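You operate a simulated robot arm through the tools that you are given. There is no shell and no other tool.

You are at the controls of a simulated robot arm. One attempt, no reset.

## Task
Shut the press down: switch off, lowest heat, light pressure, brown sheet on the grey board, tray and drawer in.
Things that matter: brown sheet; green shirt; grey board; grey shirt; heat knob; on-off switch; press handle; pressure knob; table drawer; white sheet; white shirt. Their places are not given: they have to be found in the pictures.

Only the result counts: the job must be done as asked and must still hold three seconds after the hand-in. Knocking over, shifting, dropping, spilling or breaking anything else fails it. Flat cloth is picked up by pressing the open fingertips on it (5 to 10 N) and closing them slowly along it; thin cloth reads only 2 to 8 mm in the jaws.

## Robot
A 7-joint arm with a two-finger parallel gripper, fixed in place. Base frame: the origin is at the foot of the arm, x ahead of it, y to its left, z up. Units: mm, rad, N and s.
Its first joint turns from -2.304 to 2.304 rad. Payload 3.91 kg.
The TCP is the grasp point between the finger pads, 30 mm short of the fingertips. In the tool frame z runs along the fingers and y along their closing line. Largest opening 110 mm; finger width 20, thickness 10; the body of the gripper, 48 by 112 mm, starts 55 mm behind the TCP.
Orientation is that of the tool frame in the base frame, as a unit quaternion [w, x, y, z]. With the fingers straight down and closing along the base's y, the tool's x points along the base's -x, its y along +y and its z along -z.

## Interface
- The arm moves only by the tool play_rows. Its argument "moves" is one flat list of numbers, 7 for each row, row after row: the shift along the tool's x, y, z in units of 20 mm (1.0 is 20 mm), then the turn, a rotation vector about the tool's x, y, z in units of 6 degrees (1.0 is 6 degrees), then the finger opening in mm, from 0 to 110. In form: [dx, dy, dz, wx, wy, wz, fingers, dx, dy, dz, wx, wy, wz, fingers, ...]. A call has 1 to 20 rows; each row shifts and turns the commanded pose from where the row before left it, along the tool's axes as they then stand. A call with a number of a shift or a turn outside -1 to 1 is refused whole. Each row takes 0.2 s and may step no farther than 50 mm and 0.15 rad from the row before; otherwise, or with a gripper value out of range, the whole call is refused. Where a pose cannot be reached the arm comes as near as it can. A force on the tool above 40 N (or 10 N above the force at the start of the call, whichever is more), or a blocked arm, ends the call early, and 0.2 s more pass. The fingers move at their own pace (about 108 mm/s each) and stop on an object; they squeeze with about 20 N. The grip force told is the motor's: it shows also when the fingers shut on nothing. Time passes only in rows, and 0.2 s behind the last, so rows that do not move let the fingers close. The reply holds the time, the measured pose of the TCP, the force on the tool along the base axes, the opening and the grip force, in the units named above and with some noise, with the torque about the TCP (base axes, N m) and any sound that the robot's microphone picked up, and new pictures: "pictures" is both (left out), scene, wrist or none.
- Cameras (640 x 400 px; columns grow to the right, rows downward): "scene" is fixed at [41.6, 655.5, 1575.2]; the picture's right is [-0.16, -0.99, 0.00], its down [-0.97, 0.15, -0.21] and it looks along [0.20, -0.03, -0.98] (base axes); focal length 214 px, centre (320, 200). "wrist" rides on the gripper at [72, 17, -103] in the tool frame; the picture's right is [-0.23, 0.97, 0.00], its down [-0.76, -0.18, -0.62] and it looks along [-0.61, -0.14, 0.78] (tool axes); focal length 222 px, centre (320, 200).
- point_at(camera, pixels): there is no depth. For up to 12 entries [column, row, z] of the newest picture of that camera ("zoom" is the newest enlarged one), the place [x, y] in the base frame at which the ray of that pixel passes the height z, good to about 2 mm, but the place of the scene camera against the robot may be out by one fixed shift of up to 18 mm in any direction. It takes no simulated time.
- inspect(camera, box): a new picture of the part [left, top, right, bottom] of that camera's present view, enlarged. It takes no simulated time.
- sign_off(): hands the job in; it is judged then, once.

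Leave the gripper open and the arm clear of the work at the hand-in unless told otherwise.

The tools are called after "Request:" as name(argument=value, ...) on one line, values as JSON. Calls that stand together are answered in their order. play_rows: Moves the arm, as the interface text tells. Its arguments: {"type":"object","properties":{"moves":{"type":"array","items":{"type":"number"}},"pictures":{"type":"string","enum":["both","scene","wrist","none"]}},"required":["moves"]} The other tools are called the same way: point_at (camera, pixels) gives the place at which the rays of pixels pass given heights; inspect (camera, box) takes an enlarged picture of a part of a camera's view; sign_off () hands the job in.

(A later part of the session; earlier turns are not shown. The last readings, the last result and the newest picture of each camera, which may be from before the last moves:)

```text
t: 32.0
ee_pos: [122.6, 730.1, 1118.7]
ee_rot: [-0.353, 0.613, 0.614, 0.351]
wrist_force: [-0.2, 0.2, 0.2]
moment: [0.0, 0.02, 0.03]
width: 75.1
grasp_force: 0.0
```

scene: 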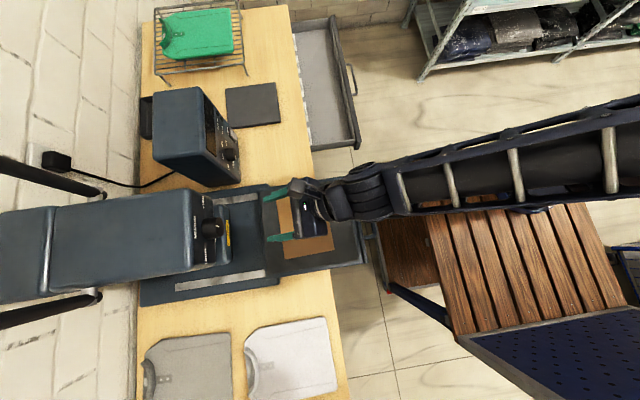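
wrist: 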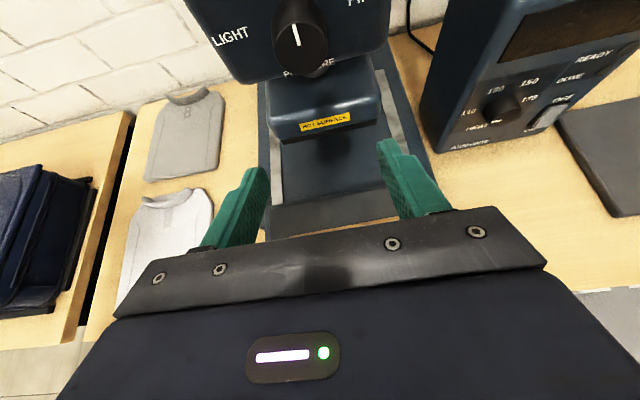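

Worked: now at x≈123. I pitch back up to horizontal here.

Request:
play_rows(moves=[0, 0, 0, 0, 1, 0, 75, 0, 0, 0, 0, 1, 0, 75, 0, 0, 0, 0, 1, 0, 75, 0, 0, 0, 0, 1, 0, 75, 0, 0, 0, 0, 1, 0, 75])

Request:
inspect(camera="wrist", box=[200, 20, 460, 220])

```text
t: 33.2
ee_pos: [161.5, 741.6, 1133.9]
ee_rot: [-0.475, 0.524, 0.537, 0.46]
wrist_force: [0.3, -0.7, -0.1]
moment: [0.02, -0.01, 0.0]
width: 75.0
grasp_force: 0.0
out of reach, approached as far as the arm can: row 3, 4, 5
```

scene: 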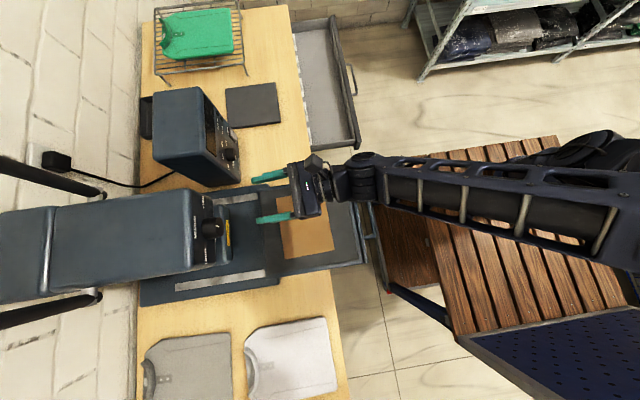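
wrist: 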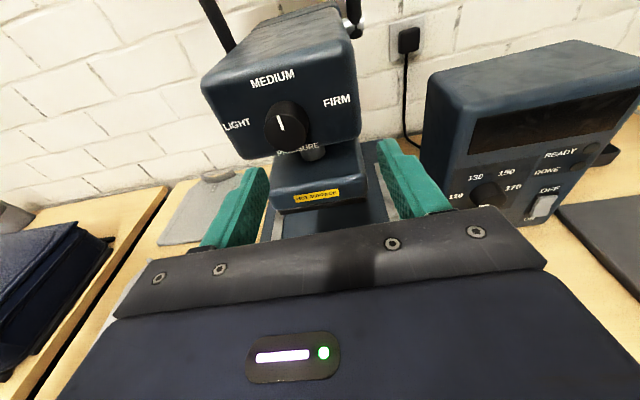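

```text
2.00 times, centred on (330, 120) of wrist
```

zoom: 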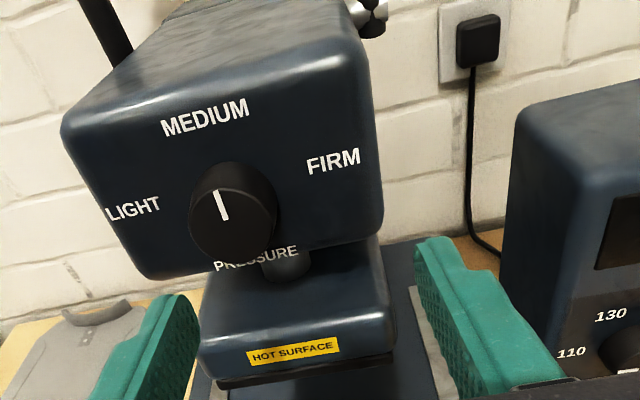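

The horizontal pose isn't reachable here, only about 7° below level. The knob face triangulates to (123.5, 859, 1119). A tool pitched ~19° down still grips a horizontal cylinder well with fingers closing along x, so I'll use that pitch and stage at about (123, 787, 1126).

Request:
play_rows(moves=[0, 0, 0, -0.25, -1, 0, 75, 0, 0, 0, 0, -1, 0, 75, 0.1, -0.95, 0, 0, 0, 0, 70, 0.1, -0.95, 0, 0, 0, 0, 65, 0.16, 0, 0.75, 0, 0, 0, 65, 0, 0, 0.75, 0, 0, 0, 65, 0, 0, 0.75, 0, 0, 0, 65])

Request:
inspect(camera="wrist", box=[200, 20, 460, 220])

```text
t: 34.8
ee_pos: [122.8, 787.0, 1127.3]
ee_rot: [-0.409, 0.576, 0.578, 0.408]
wrist_force: [-0.9, 0.6, 0.4]
moment: [-0.01, 0.01, -0.05]
width: 65.2
grasp_force: 0.0
```

scene: 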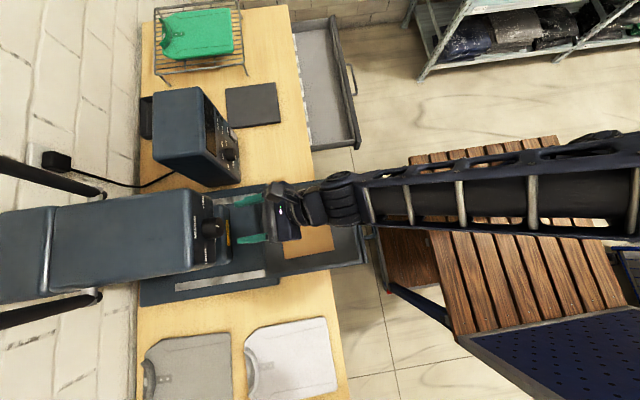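
wrist: 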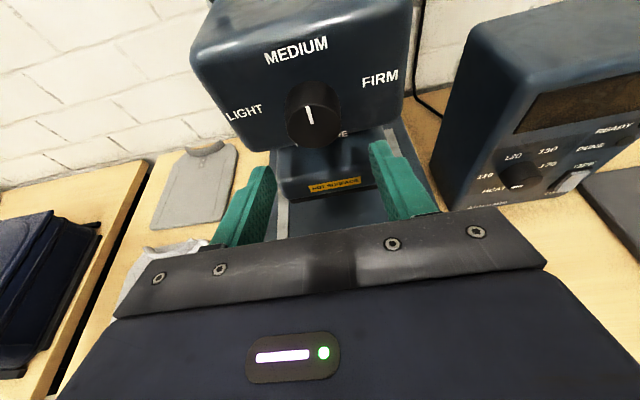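

```text
2.00 times, centred on (330, 120) of wrist
```

zoom: 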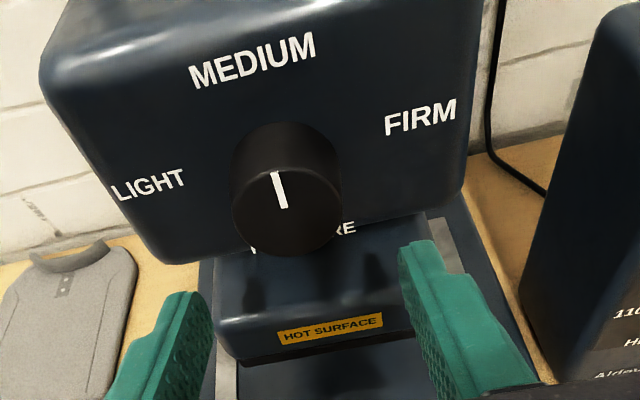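

Face centre here ≈ wrist (313.5,124) → about (122, 857, 1117). I pre-roll +30° about the knob axis (as a cone motion), align, and advance to y≈828.

Request:
play_rows(moves=[0, 0, 0, 0.33, 0, 0.944, 65, 0, 0, 0, 0.33, 0, 0.944, 65, 0, 0, 0, 0.33, 0, 0.944, 65, 0, 0, 0, 0.33, 0, 0.944, 65, 0, 0, 0, 0.33, 0, 0.944, 65, -0.113, 0.225, 0.04, 0, 0, 0, 65, 0.33, 0, 0.944, 0, 0, 0, 65, 0.33, 0, 0.944, 0, 0, 0, 65])

Request:
inspect(camera="wrist", box=[200, 20, 460, 220])

Request:
inspect(camera="scene", box=[180, 180, 280, 260])

```text
t: 36.6
ee_pos: [125.0, 825.7, 1122.7]
ee_rot: [-0.544, 0.663, 0.452, 0.245]
wrist_force: [0.6, -1.3, -0.1]
moment: [-0.01, -0.05, 0.01]
width: 64.8
grasp_force: 0.1
```

scene: 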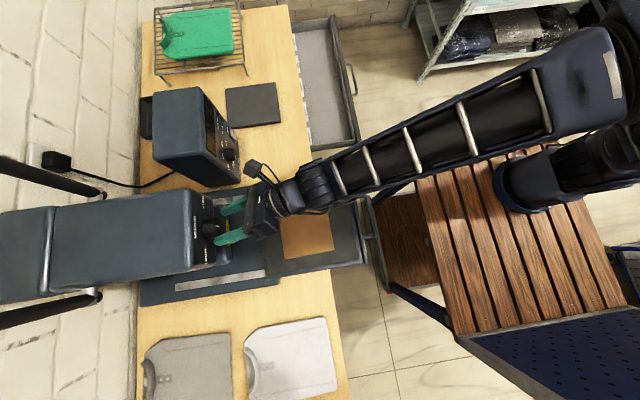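
wrist: 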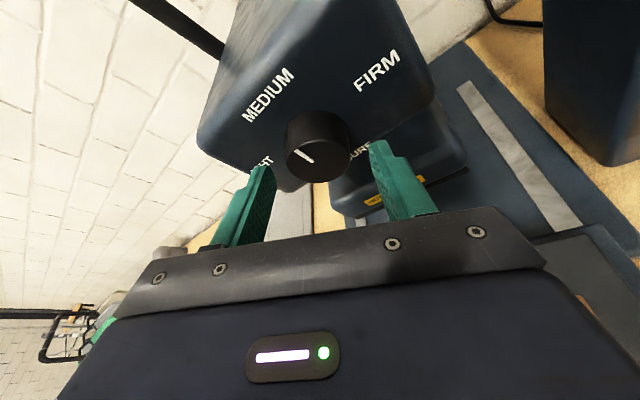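

```text
2.00 times, centred on (330, 120) of wrist
```

zoom: 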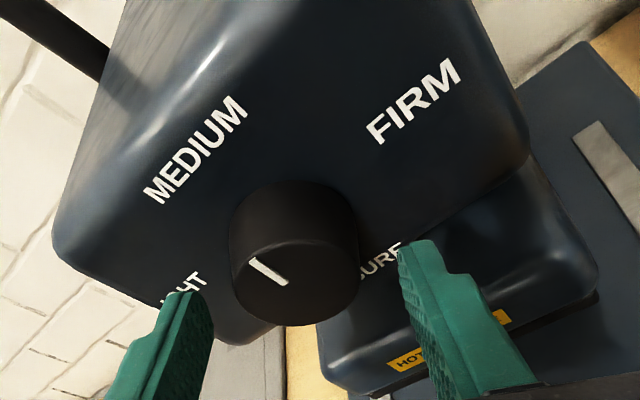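

```text
5.00 times, centred on (230, 220) of scene
```

zoom: 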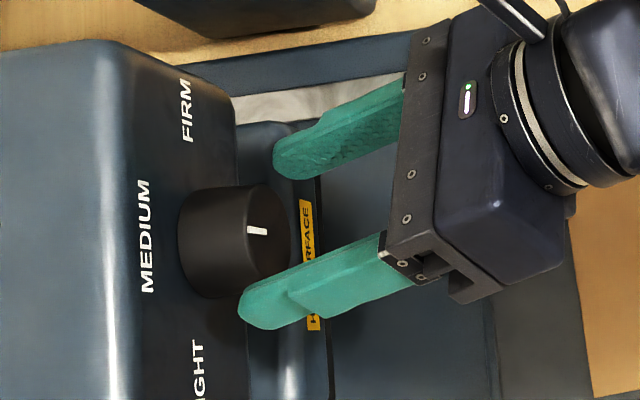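

Alignment looks good, with the knob face at about (122, 852, 1119). I advance 16 mm gently and close.

Request:
play_rows(moves=[0.22, -0.06, 0.35, 0, 0, 0, 65, 0.132, 0, 0.378, 0, 0, 0, 65, 0, 0, 0, 0, 0, 0, 50, 0, 0, 0, 0, 0, 0, 32, 0, 0, 0, 0, 0, 0, 32])

Request:
inspect(camera="wrist", box=[200, 20, 460, 220])

Request:
inspect(camera="scene", box=[180, 180, 280, 260])

```text
t: 37.8
ee_pos: [126.1, 842.3, 1122.5]
ee_rot: [-0.543, 0.663, 0.453, 0.246]
wrist_force: [0.0, 4.7, -0.6]
moment: [-0.21, -0.02, -0.07]
width: 44.2
grasp_force: 45.1
```

scene: 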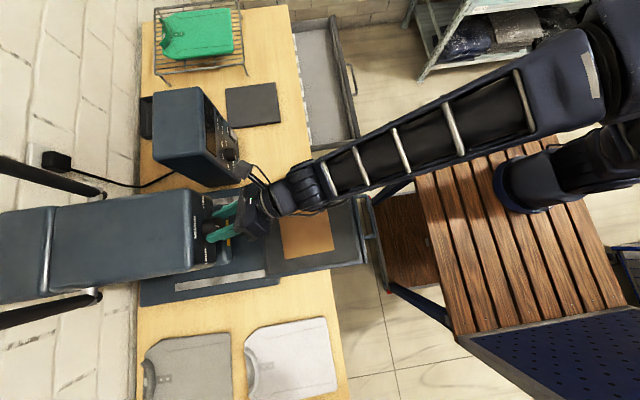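
wrist: 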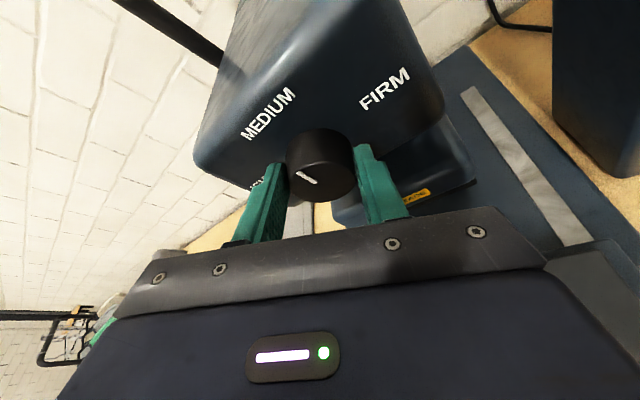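

```text
2.00 times, centred on (330, 120) of wrist
```

zoom: 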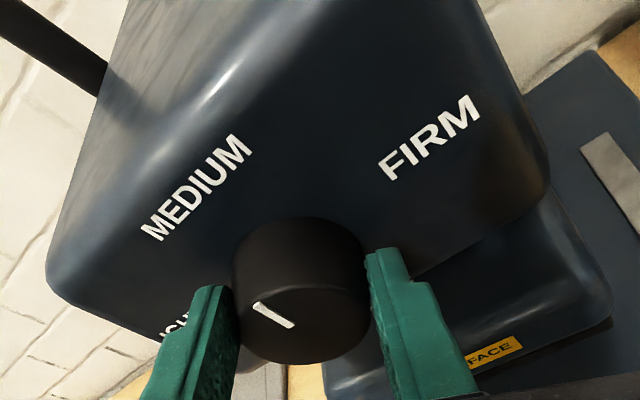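

```text
5.00 times, centred on (230, 220) of scene
```

zoom: 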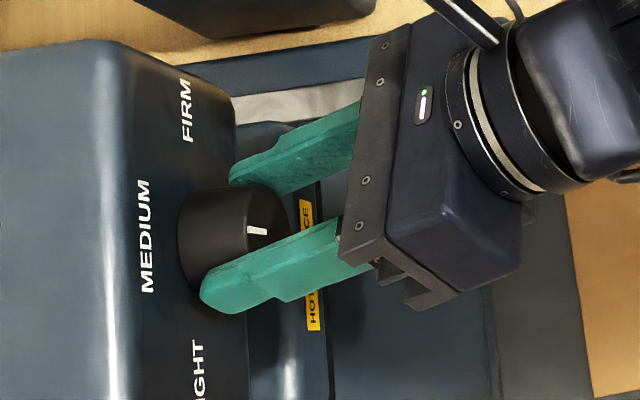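

Gripped at 44 mm. I turn 60° counter-clockwise about the knob axis.

Request:
play_rows(moves=[0, -0.03, 0, -0.33, 0, -0.944, 32, 0, -0.03, 0, -0.33, 0, -0.944, 32, 0, -0.03, 0, -0.33, 0, -0.944, 32, 0, -0.03, 0, -0.33, 0, -0.944, 32, 0, -0.03, 0, -0.33, 0, -0.944, 32, 0, -0.03, 0, -0.33, 0, -0.944, 32, 0, -0.03, 0, -0.33, 0, -0.944, 32, 0, -0.03, 0, -0.33, 0, -0.944, 32, 0, -0.03, 0, -0.33, 0, -0.944, 32, 0, -0.03, 0, -0.33, 0, -0.944, 32])

Request:
inspect(camera="wrist", box=[200, 20, 460, 220])

Request:
inspect(camera="scene", box=[180, 180, 280, 260])

```text
t: 39.9
ee_pos: [117.1, 842.2, 1125.4]
ee_rot: [-0.281, 0.475, 0.654, 0.517]
wrist_force: [-9.6, -22.8, 7.7]
moment: [-0.2, 0.05, -0.08]
width: 44.2
grasp_force: 45.1
out of reach, approached as far as the arm can: row 10
stopped in row 10: the force on the tool passed its limit at 53 N (the readings are from after the stop); the commanded pose is now the measured one
```

scene: 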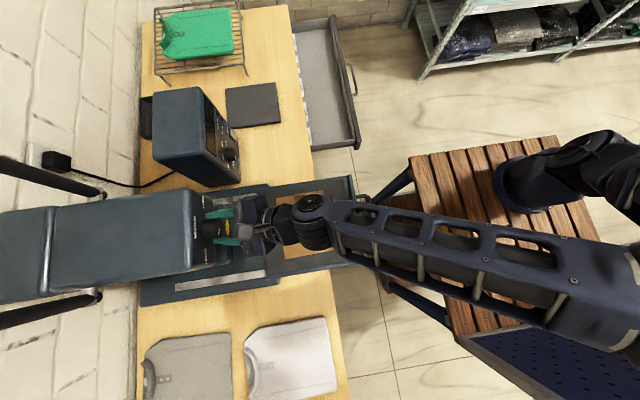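
wrist: 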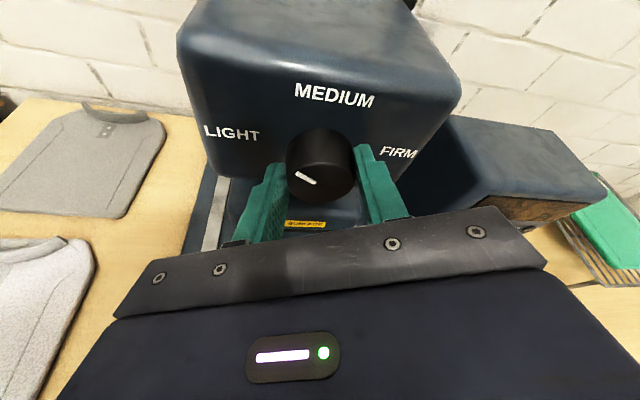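

```text
2.00 times, centred on (330, 120) of wrist
```

zoom: 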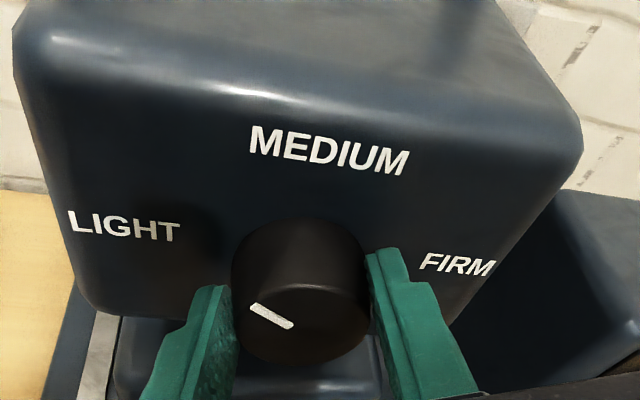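

```text
5.00 times, centred on (230, 220) of scene
```

zoom: 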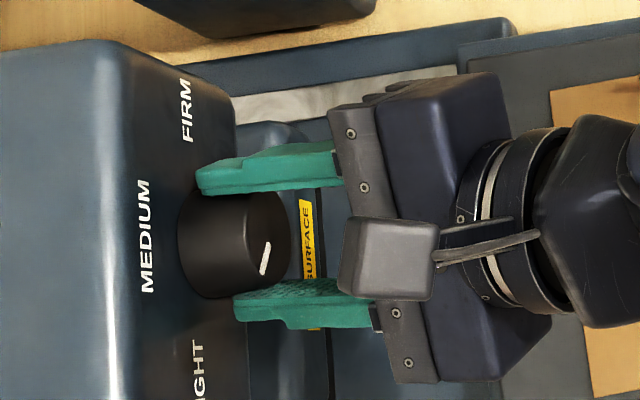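

Turned about 54° before the wrist ran into its limit. I open, retreat 40 mm and look at the pointer.

Request:
play_rows(moves=[0, 0, 0, 0, 0, 0, 65, 0, 0, 0, 0, 0, 0, 65, -0.33, 0, -0.944, 0, 0, 0, 65, -0.33, 0, -0.944, 0, 0, 0, 65])

Request:
inspect(camera="wrist", box=[180, 20, 460, 220])

Request:
inspect(camera="scene", box=[180, 180, 280, 260])

```text
t: 40.9
ee_pos: [131.9, 814.2, 1128.0]
ee_rot: [-0.281, 0.474, 0.658, 0.513]
wrist_force: [-0.2, -0.3, -1.0]
moment: [0.01, 0.01, -0.02]
width: 65.1
grasp_force: 0.0
out of reach, approached as far as the arm can: row 3, 4
```

scene: 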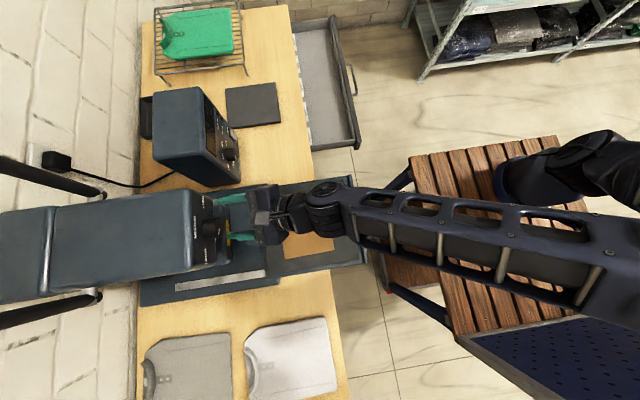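
wrist: 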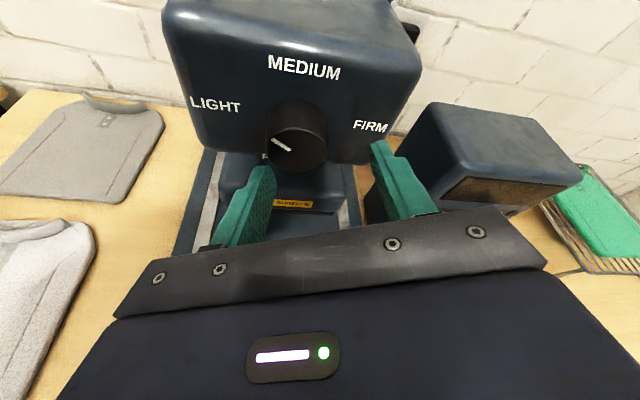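

```text
2.00 times, centred on (320, 120) of wrist
```

zoom: 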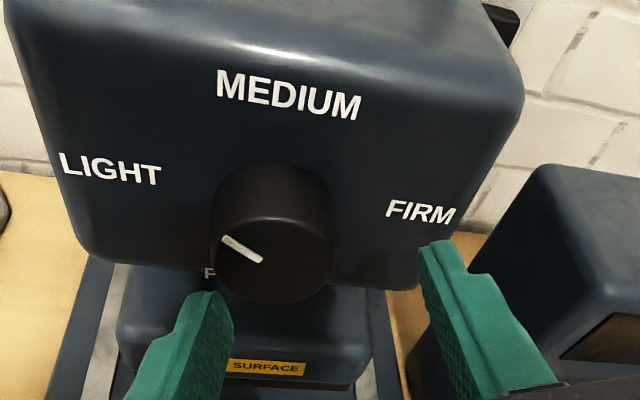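

```text
5.00 times, centred on (230, 220) of scene
```

zoom: 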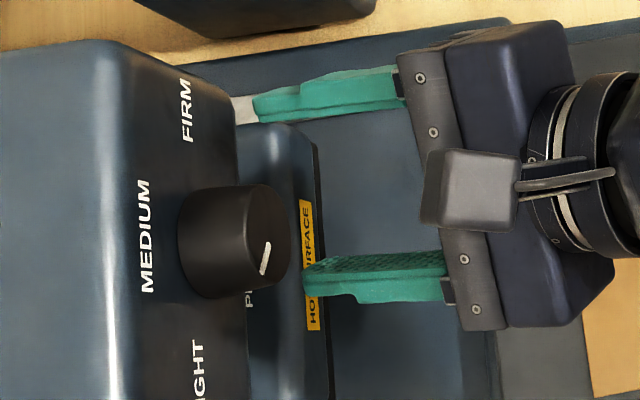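

The pointer reads about −60°, while the LIGHT label sits near −75 to −80°. I roll the tool back +48° in place to regrip.

Request:
play_rows(moves=[0, 0, 0, 0.33, 0, 0.944, 65, 0, 0, 0, 0.33, 0, 0.944, 65, 0, 0, 0, 0.33, 0, 0.944, 65, 0, 0, 0, 0.33, 0, 0.944, 65, 0, 0, 0, 0.33, 0, 0.944, 65, 0, 0, 0, 0.33, 0, 0.944, 65, 0, 0, 0, 0.33, 0, 0.944, 65, 0, 0, 0, 0.33, 0, 0.944, 65])

Request:
inspect(camera="wrist", box=[200, 20, 460, 220])

```text
t: 42.7
ee_pos: [131.9, 813.8, 1128.0]
ee_rot: [-0.518, 0.648, 0.485, 0.276]
wrist_force: [-1.3, 0.1, 0.3]
moment: [0.03, -0.01, -0.01]
width: 64.9
grasp_force: 0.0
```

scene: 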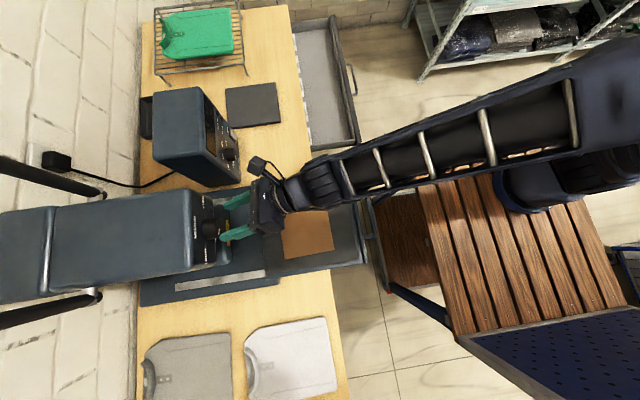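
wrist: 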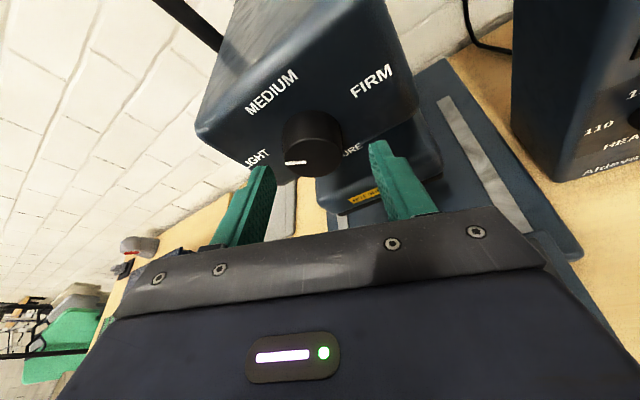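

```text
2.00 times, centred on (330, 120) of wrist
```

zoom: 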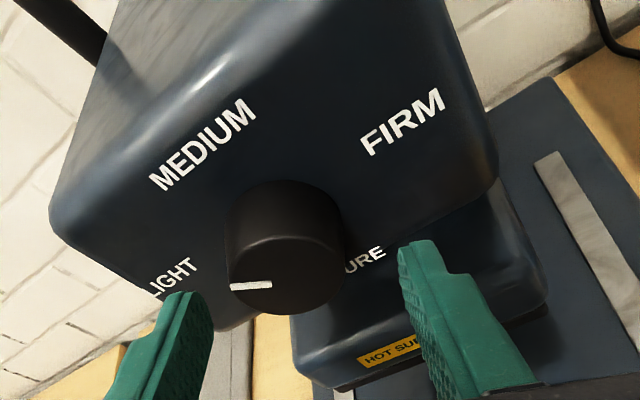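

Now I recentre, advance 28 mm onto the knob, and close again.

Request:
play_rows(moves=[-0.34, -0.185, 0.119, 0, 0, 0, 65, 0.22, 0, 0.63, 0, 0, 0, 65, 0.15, 0, 0.43, 0, 0, 0, 65, 0.1, 0, 0.29, 0, 0, 0, 65, 0, 0, 0, 0, 0, 0, 50, 0, 0, 0, 0, 0, 0, 32, 0, 0, 0, 0, 0, 0, 32], pictures="wrist")

```text
t: 44.3
ee_pos: [124.4, 842.8, 1122.6]
ee_rot: [-0.519, 0.647, 0.485, 0.276]
wrist_force: [-12.8, 5.3, 7.5]
moment: [0.16, 0.15, 0.64]
width: 43.9
grasp_force: 45.3
```

wrist: 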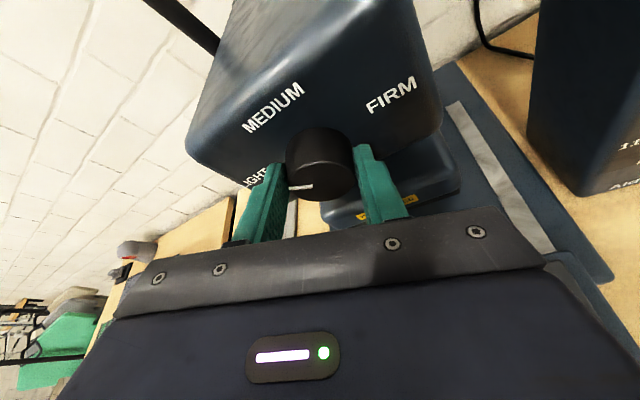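

Gripped. I turn another 18° and look.

Request:
play_rows(moves=[0, -0.1, 0, -0.33, 0, -0.944, 32, 0, -0.03, 0, -0.33, 0, -0.944, 32, 0, -0.03, 0, -0.33, 0, -0.944, 32, 0, 0, 0, 0, 0, 0, 32])

Request:
inspect(camera="scene", box=[180, 180, 280, 260])

```text
t: 45.3
ee_pos: [122.2, 843.3, 1123.7]
ee_rot: [-0.437, 0.595, 0.561, 0.375]
wrist_force: [-18.5, 1.3, 6.5]
moment: [0.43, 1.12, 0.43]
width: 44.4
grasp_force: 45.3
```

scene: 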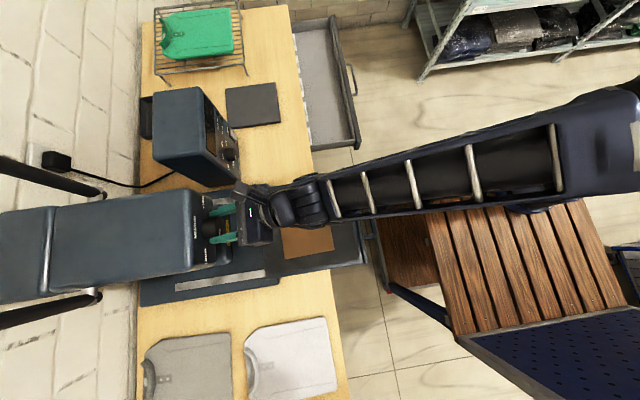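
wrist: 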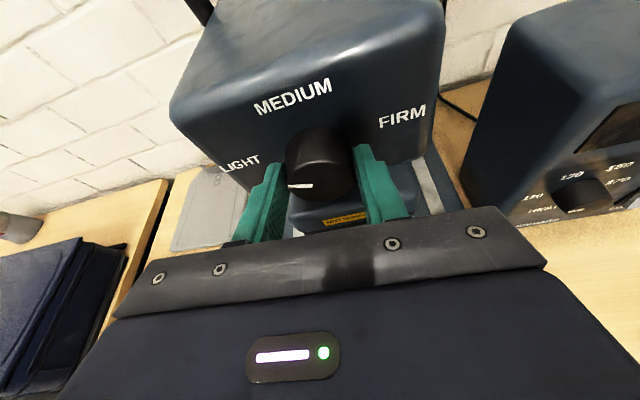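

```text
5.00 times, centred on (230, 220) of scene
```

zoom: 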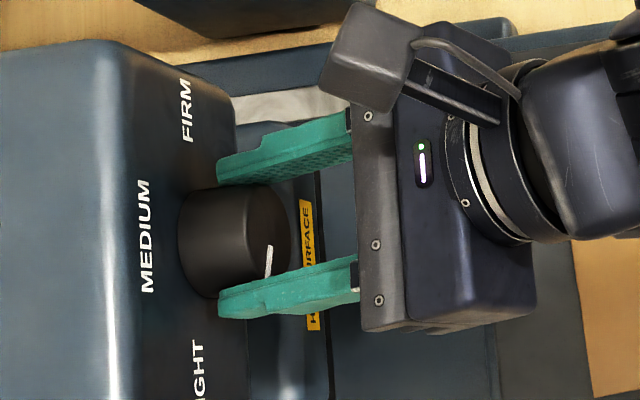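

A torque of 1.1 N·m about the knob axis showed up: the knob has reached its stop. I release, retreat and check the pointer.

Request:
play_rows(moves=[0, 0, 0, 0, 0, 0, 65, 0, 0, 0, 0, 0, 0, 65, -0.33, 0, -0.944, 0, 0, 0, 65, -0.33, 0, -0.944, 0, 0, 0, 65])

Request:
inspect(camera="wrist", box=[180, 20, 460, 220])

Request:
inspect(camera="scene", box=[180, 180, 280, 260])

```text
t: 46.3
ee_pos: [122.8, 802.5, 1123.5]
ee_rot: [-0.437, 0.595, 0.561, 0.375]
wrist_force: [0.6, -0.1, -0.7]
moment: [0.01, 0.04, 0.0]
width: 65.3
grasp_force: 0.1
```

scene: 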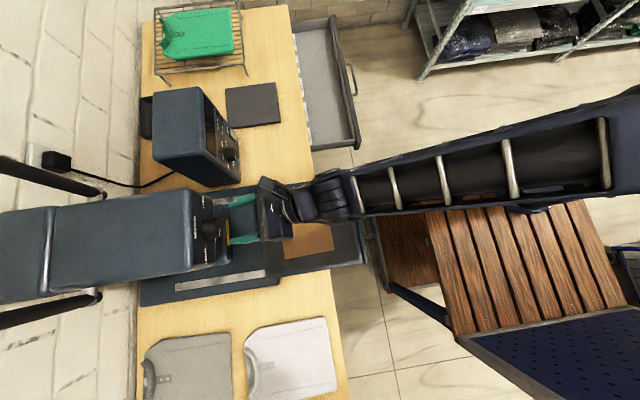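
wrist: 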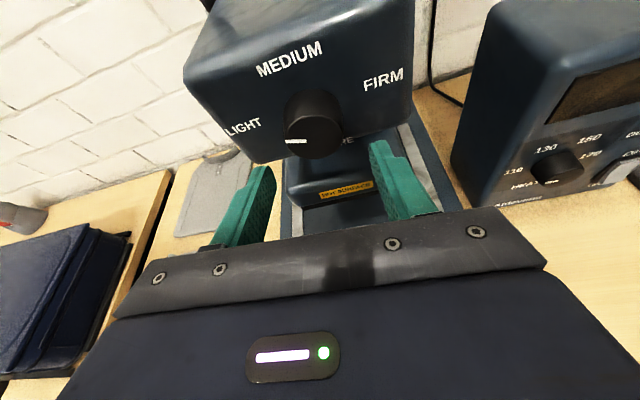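

```text
2.00 times, centred on (320, 120) of wrist
```

zoom: 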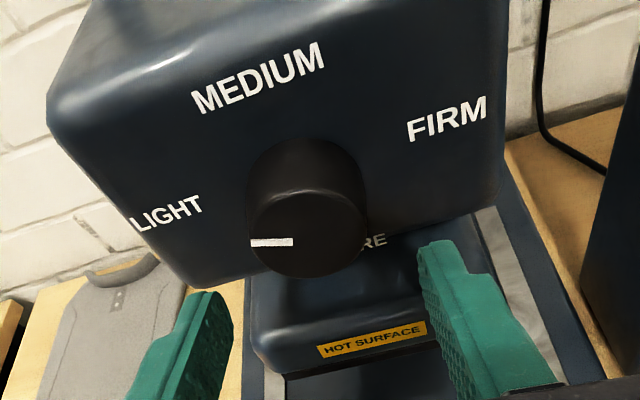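

```text
5.00 times, centred on (230, 220) of scene
```

zoom: 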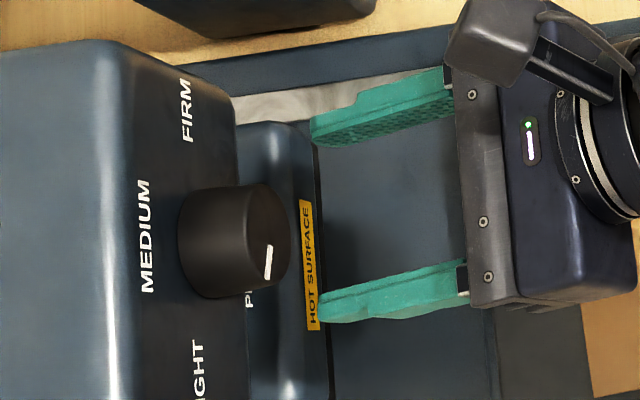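

Pressure pointer is against its LIGHT stop. Since the heat knob showed no stop torque earlier, I'll revisit it to make sure it is fully down. First retreat, unroll, and move right to x≈374 above it.

Request:
play_rows(moves=[-0.33, 0, -0.944, 0, 0, 0, 65, -0.33, 0, -0.944, 0, 0, 0, 65, -0.33, 0, -0.944, -0.33, 0, -0.944, 65, 0, 1, 0, 0, 0, 0, 65, 0, 1, 0, 0, 0, 0, 65, 0, 1, 0, 0, 0, 0, 65, 0, 1, 0, 0, 0, 0, 65, 0, 1, 0, 0, 0, 0, 65, 0, 1, 0, 0, 0, 0, 65, 0, 1, 0, 0, 0, 0, 65, 0, 1, 0, 0, 0, 0, 65, 0, 1, 0, 0, 0, 0, 65, 0, 1, 0, 0, 0, 0, 65, 0, 1, 0, 0, 0, 0, 65, 0, 1, 0, 0, 0, 0, 65, 0, 0.5, 0, 0, 0, 0, 65], pictures="none")

Request:
play_rows(moves=[-0.944, 0, 0.33, 0, 0, 0, 75, -0.944, 0, 0.33, 0, 0, 0, 75, -0.944, 0, 0.33, 0, 0, 0, 75, -0.944, 0, 0.33, 0, 0, 0, 75, -0.944, 0, 0.33, 0, 0, 0, 75, -0.944, 0, 0.33, 0, 0, 0, 75, -0.944, 0, 0.33, 0, 0, 0, 75, -0.944, 0, 0.33, 0, 0, 0, 75, -0.944, 0, 0.33, 0, 0, 0, 75, -0.944, 0, 0.33, 0, 0, 0, 75, 0, 0, 0, 0, 1, 0, 75, 0, 0, 0, 0, 1, 0, 75, 0, 0, 0, 0, 1, 0, 75, 0, 0, 0, 0, 0.2, 0, 75])

Request:
inspect(camera="wrist", box=[240, 20, 480, 200])

```text
t: 49.7
ee_pos: [375.6, 746.6, 1124.8]
ee_rot: [-0.408, 0.574, 0.583, 0.405]
wrist_force: [-0.3, -0.5, -0.9]
moment: [0.01, 0.01, -0.01]
width: 64.9
grasp_force: 0.1
```

```text
t: 52.7
ee_pos: [374.3, 743.3, 925.3]
ee_rot: [-0.5, 0.498, 0.506, 0.496]
wrist_force: [0.6, 0.7, -0.5]
moment: [0.05, 0.0, -0.03]
width: 74.7
grasp_force: 0.1
```

scene: 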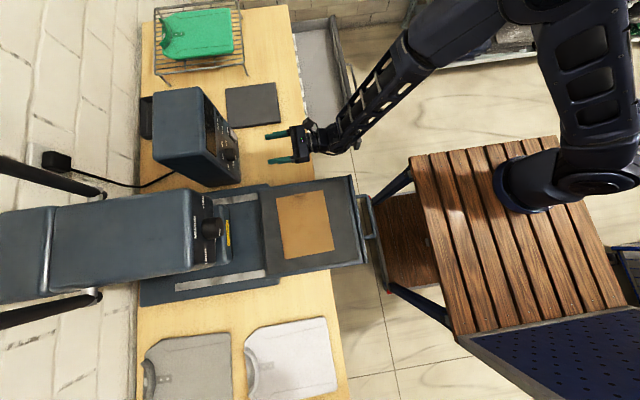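
wrist: 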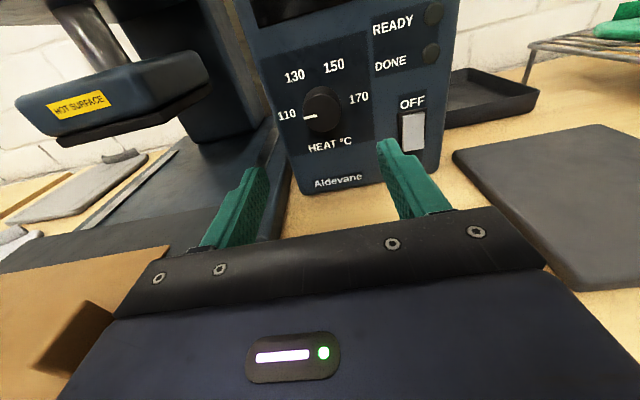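

```text
2.22 times, centred on (360, 110) of wrist
```

zoom: 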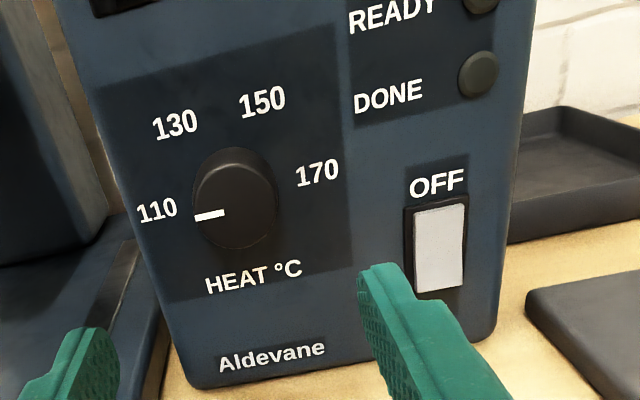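

I approach the heat knob again (y=867), close, and try a further 12° counter-clockwise while watching torque.

Request:
play_rows(moves=[0, 0.06, 1, 0, 0, 0, 75, 0, 0, 1, 0, 0, 0, 75, 0, 0, 1, 0, 0, 0, 75, 0, 0, 1, 0, 0, 0, 75, 0, 0, 1, 0, 0, 0, 75, 0, 0, 1, 0, 0, 0, 75, 0, 0, 0.15, 0, 0, 0, 60, 0, 0, 0, 0, 0, 0, 40, 0, 0, 0, 0, 0, 0, 30, 0, 0, 0, 0, 0, 0, 30], pictures="wrist")

Request:
play_rows(moves=[0, 0, 0, 0, 0, -1, 30, 0, 0, 0, 0, 0, 0, 30], pictures="wrist")

Request:
inspect(camera="wrist", box=[240, 80, 400, 220])

```text
t: 54.9
ee_pos: [375.5, 867.0, 924.2]
ee_rot: [-0.499, 0.499, 0.506, 0.496]
wrist_force: [12.0, 4.0, -0.2]
moment: [-0.47, 0.0, -0.4]
width: 41.3
grasp_force: 44.8
```

wrist: 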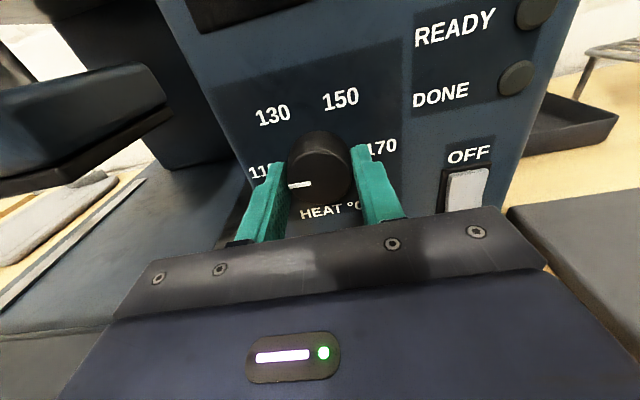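

```text
t: 55.5
ee_pos: [375.9, 866.5, 924.1]
ee_rot: [-0.472, 0.472, 0.531, 0.521]
wrist_force: [19.4, -2.4, -5.3]
moment: [0.0, 0.43, -0.66]
width: 40.8
grasp_force: 44.4
```

wrist: 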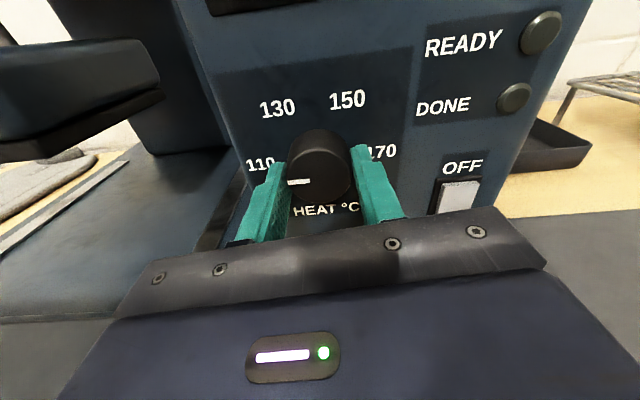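

```text
2.86 times, centred on (320, 150) of wrist
```

zoom: 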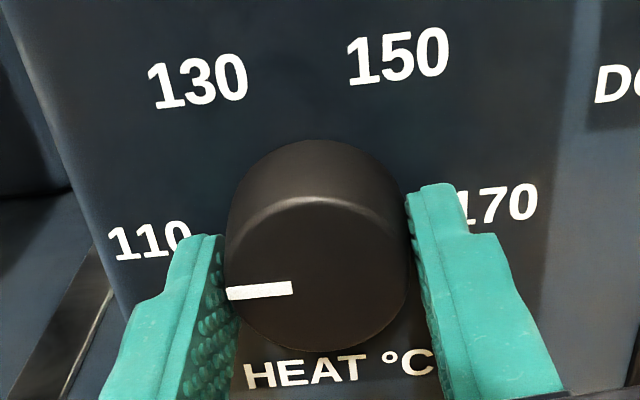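

A torque of 0.43 N·m builds up. One more 6° step to confirm the stop.

Request:
play_rows(moves=[0, 0, 0, 0, 0, -0.7, 30, 0, 0, 0, 0, 0, 0, 30], pictures="wrist")

Request:
inspect(camera="wrist", box=[240, 80, 400, 220])

```text
t: 56.1
ee_pos: [374.6, 867.0, 923.1]
ee_rot: [-0.453, 0.452, 0.548, 0.539]
wrist_force: [21.2, -4.7, -2.8]
moment: [0.05, 0.16, -0.63]
width: 40.8
grasp_force: 44.6
```

wrist: 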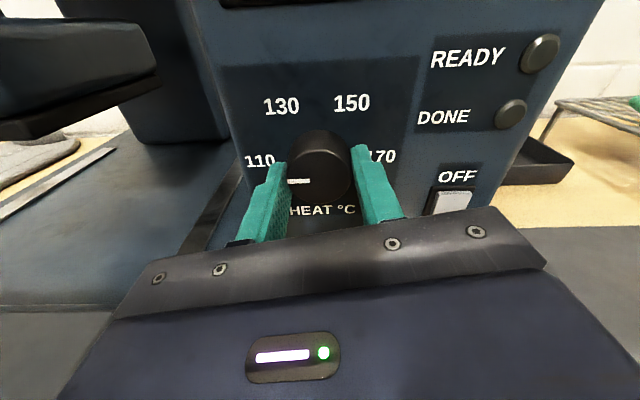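

```text
2.86 times, centred on (320, 150) of wrist
```

zoom: 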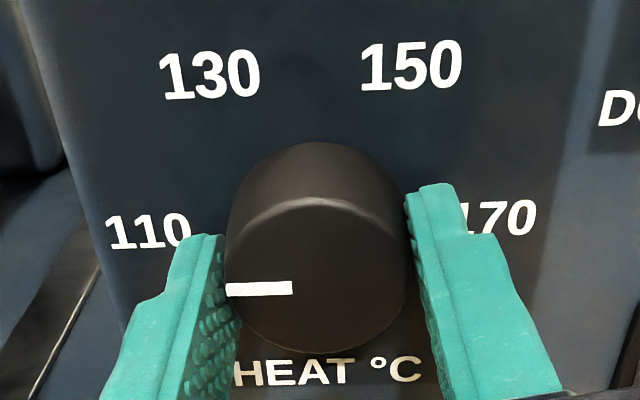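

The knob no longer follows; the fingers slip around it, so it is at its lowest stop. I release, retreat, and rise.

Request:
play_rows(moves=[0, 0, 0, 0, 0, 0, 70, 0, 0, 0, 0, 0, 0, 75, 0, 0, -1, 0, 0, 0, 75, 0, 0, -1, 0, 0, 0, 75, 0, 0, -1, 0, 0, 0.7, 75, 0, 0, -1, 0, 0, 1, 75, 0, 0, -1, 0, 0, 0, 75, 1, 0, -1, 0, 0, 0, 75, 1, 0, -1, 0, 0, 0, 75, 1, 0, -0.5, 0, -1, 0, 75, 1, 0, 0, 0, -1, 0, 75, 1, 0, 0, 0, -1, 0, 75, 1, 0, 0, 0, -1, 0, 75, 1, 0, 0, 0, -1, 0, 75, 0, 0, 0, 0, -1, 0, 75])

Request:
inspect(camera="wrist", box=[240, 20, 480, 200])

```text
t: 59.3
ee_pos: [376.3, 738.9, 1062.2]
ee_rot: [-0.318, 0.627, 0.637, 0.317]
wrist_force: [-1.0, 0.6, 0.8]
moment: [-0.02, 0.02, 0.0]
width: 75.0
grasp_force: 0.1
```

scene: 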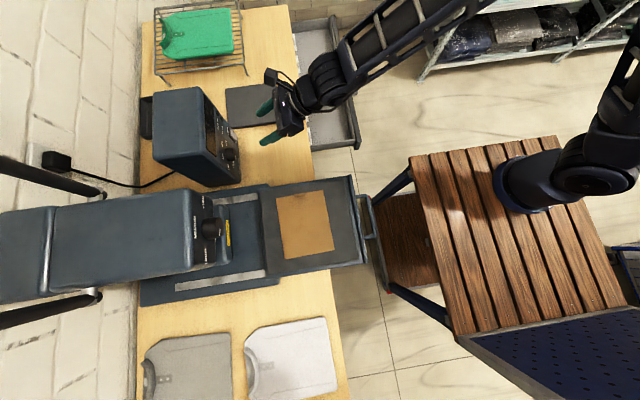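
wrist: 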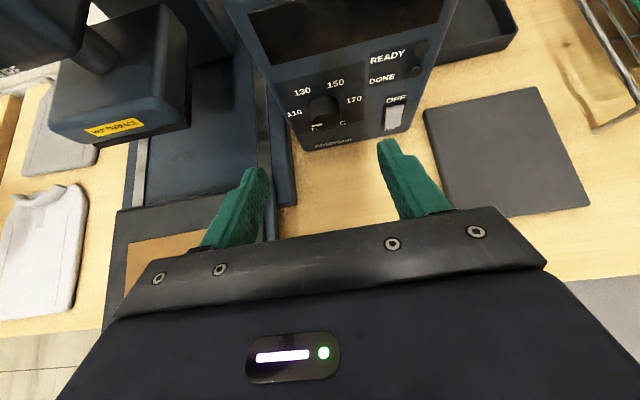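

```text
2.22 times, centred on (360, 110) of wrist
```

zoom: 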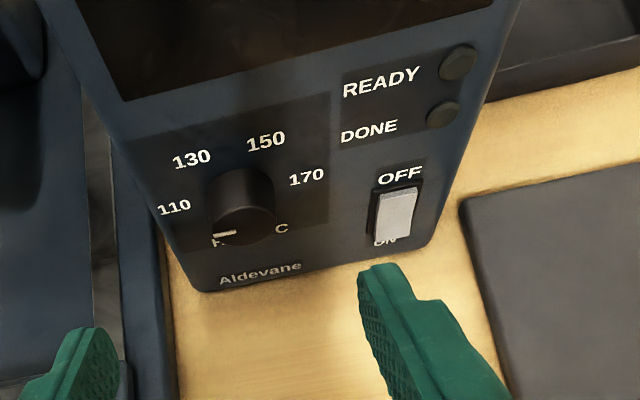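

Now over to the tray: I move to about (176, 650, 1062), keeping this pitch, so the camera looks straight down on the brown sheet.

Request:
play_rows(moves=[-0.265, -1, -0.364, 0, 0, 0, 75, -0.265, -1, -0.364, 0, 0, 0, 75, -0.265, -1, -0.364, 0, 0, 0, 75, -0.265, -1, -0.364, 0, 0, 0, 75, -0.265, -1, -0.364, 0, 0, 0, 75, -0.265, -1, -0.364, 0, 0, 0, 75, -0.265, -1, -0.364, 0, 0, 0, 75, -0.265, -1, -0.364, 0, 0, 0, 75, -0.265, -1, -0.364, 0, 0, 0, 75, -0.265, -1, -0.364, 0, 0, 0, 75])

Request:
inspect(camera="wrist", box=[200, 40, 460, 230])

```text
t: 61.5
ee_pos: [176.4, 644.2, 1062.8]
ee_rot: [-0.319, 0.627, 0.636, 0.318]
wrist_force: [-0.1, 0.3, -0.1]
moment: [0.03, -0.02, 0.04]
width: 75.1
grasp_force: 0.0
```

scene: 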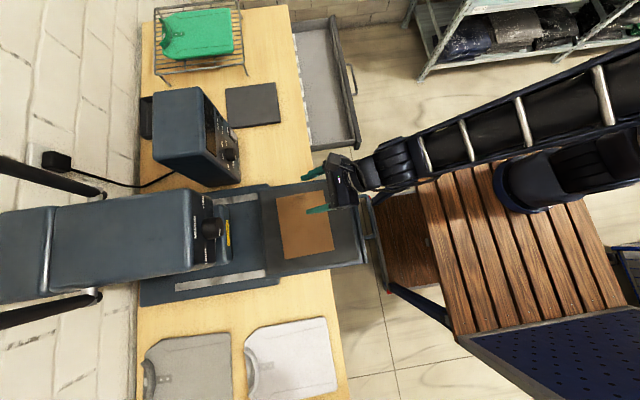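
wrist: 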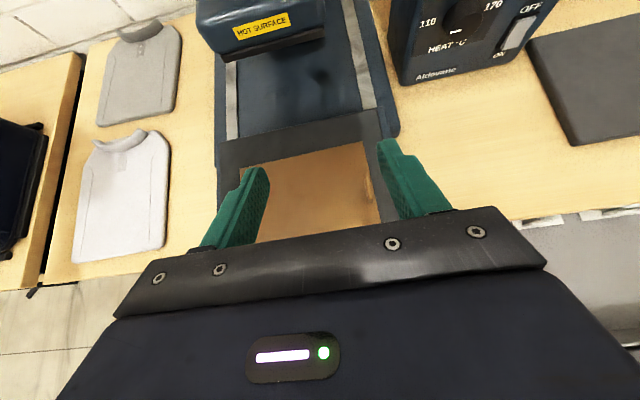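

```text
2.11 times, centred on (330, 135) of wrist
```

zoom: 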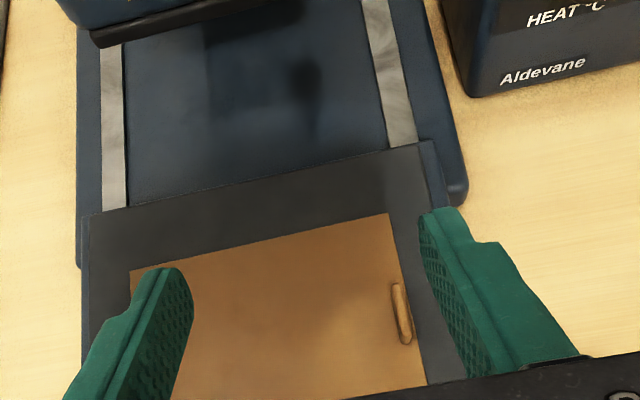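

I see a folded-up lip on the sheet's +x edge at wrist ≈(368,188). I'll get places for it and the sheet corners.

Request:
point_at(camera="wrist", pixels=[[368.4, 188, 860], [368.4, 188, 880], [368.4, 188, 900], [362.7, 141.2, 880], [240, 168.2, 880], [378, 221, 880], [545, 45, 810], [524, 38, 810], [578, 145, 810], [637, 135, 810]])

Request:
point_at(camera="scene", pixels=[[299.5, 176.5, 860], [299.5, 176.5, 880], [299.5, 176.5, 900], [276, 196, 880], [323, 190, 880], [284.6, 257, 880], [334, 249, 880], [225.5, 88, 810], [275, 82, 810], [281, 122.5, 810], [231, 129, 810]])

Request:
inspect(camera="scene", box=[250, 165, 370, 285])

```text
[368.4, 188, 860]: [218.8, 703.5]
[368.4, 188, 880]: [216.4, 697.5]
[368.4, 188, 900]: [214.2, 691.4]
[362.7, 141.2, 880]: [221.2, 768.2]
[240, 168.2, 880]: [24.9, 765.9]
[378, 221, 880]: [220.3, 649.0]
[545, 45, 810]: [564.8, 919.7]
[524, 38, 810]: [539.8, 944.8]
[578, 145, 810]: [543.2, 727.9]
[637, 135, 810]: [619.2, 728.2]
```

```text
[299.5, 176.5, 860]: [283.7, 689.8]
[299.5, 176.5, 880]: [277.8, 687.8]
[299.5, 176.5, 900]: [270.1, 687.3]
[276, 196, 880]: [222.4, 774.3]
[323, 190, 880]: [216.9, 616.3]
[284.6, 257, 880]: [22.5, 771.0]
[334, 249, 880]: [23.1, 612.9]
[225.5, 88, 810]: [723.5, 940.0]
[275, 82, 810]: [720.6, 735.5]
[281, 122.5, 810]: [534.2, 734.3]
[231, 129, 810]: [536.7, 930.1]
```

```text
3.33 times, centred on (310, 225) of scene
```

zoom: 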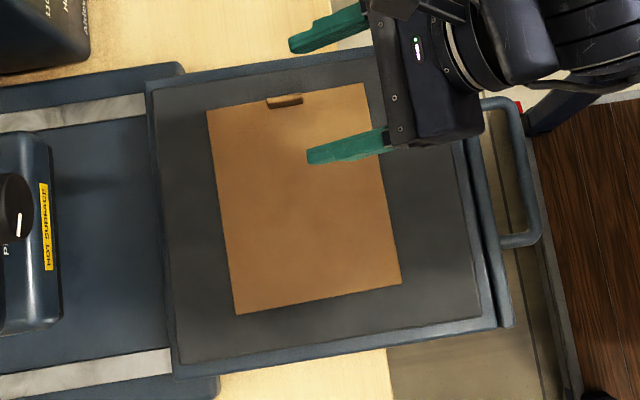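

The sheet spans about x 23–221, y 613–768 at z≈880, with the lip near (217, 696). The board spans about x 535–720, y 735–935. I turn the tool straight down and come over the lip at z≈960 for a closer look.

Request:
play_rows(moves=[0, 0, 0, 0, -1, 0, 75, 0, 0, 0, 0, -1, 0, 75, 0, 0, 0, 0, -1, 0, 75, 0, 0, 0, 0, -1, 0, 75, 0, 0, 0, 0, -1, 0, 75, 0, 0, 0, 0, -1, 0, 75, 0, 0, 0, 0, -1, 0, 75, 0, 0, 0, 0, -1, 0, 75, 0, 0, 0, 0, -1, 0, 75, 0.52, 0.4, 0.5, 0, 0, 0, 60, 0.52, 0.4, 1, 0, 0, 0, 60, 0.52, 0.4, 1, 0, 0, 0, 60, 0.52, 0.4, 1, 0, 0, 0, 60, 0.52, 0.4, 1, 0, 0, 0, 60])

Request:
inspect(camera="wrist", box=[200, 60, 460, 230])

```text
t: 64.5
ee_pos: [216.2, 698.3, 971.9]
ee_rot: [0.005, 0.703, 0.711, -0.002]
wrist_force: [0.0, -0.1, 0.1]
moment: [0.01, -0.03, 0.03]
width: 60.2
grasp_force: 0.0
```

scene: 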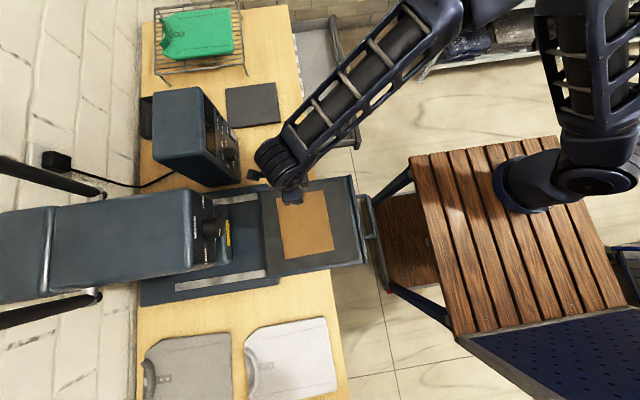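
wrist: 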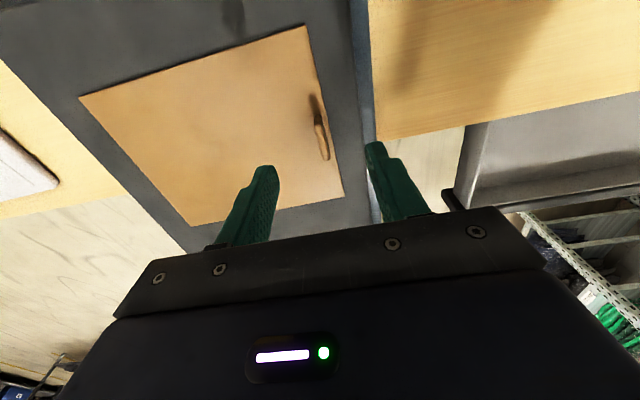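

```text
2.35 times, centred on (330, 145) of wrist
```

zoom: 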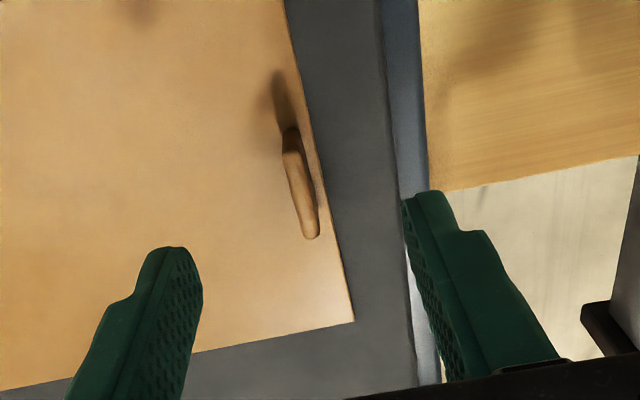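

The lip is a raised brown bar standing close to the sheet's +x edge, zoom (290,145)–(312,238). I get its place and the scene view for height.

Request:
point_at(camera="wrist", pixels=[[322.8, 141.6, 870], [322.8, 141.6, 885], [322.8, 141.6, 895], [317.2, 123.7, 885], [326.6, 159.9, 885], [344.5, 197, 875], [304, 25, 875], [80, 97, 875]])

Request:
point_at(camera="scene", pixels=[[301, 195, 870], [301, 195, 885], [301, 195, 895]])

```text
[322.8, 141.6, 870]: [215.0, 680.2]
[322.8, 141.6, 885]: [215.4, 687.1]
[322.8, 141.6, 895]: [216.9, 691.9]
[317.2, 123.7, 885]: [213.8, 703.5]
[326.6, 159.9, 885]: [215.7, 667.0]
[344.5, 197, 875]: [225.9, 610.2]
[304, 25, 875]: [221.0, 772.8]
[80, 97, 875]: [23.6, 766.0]
```

```text
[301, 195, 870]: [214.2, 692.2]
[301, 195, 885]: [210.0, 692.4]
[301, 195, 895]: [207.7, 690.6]
```

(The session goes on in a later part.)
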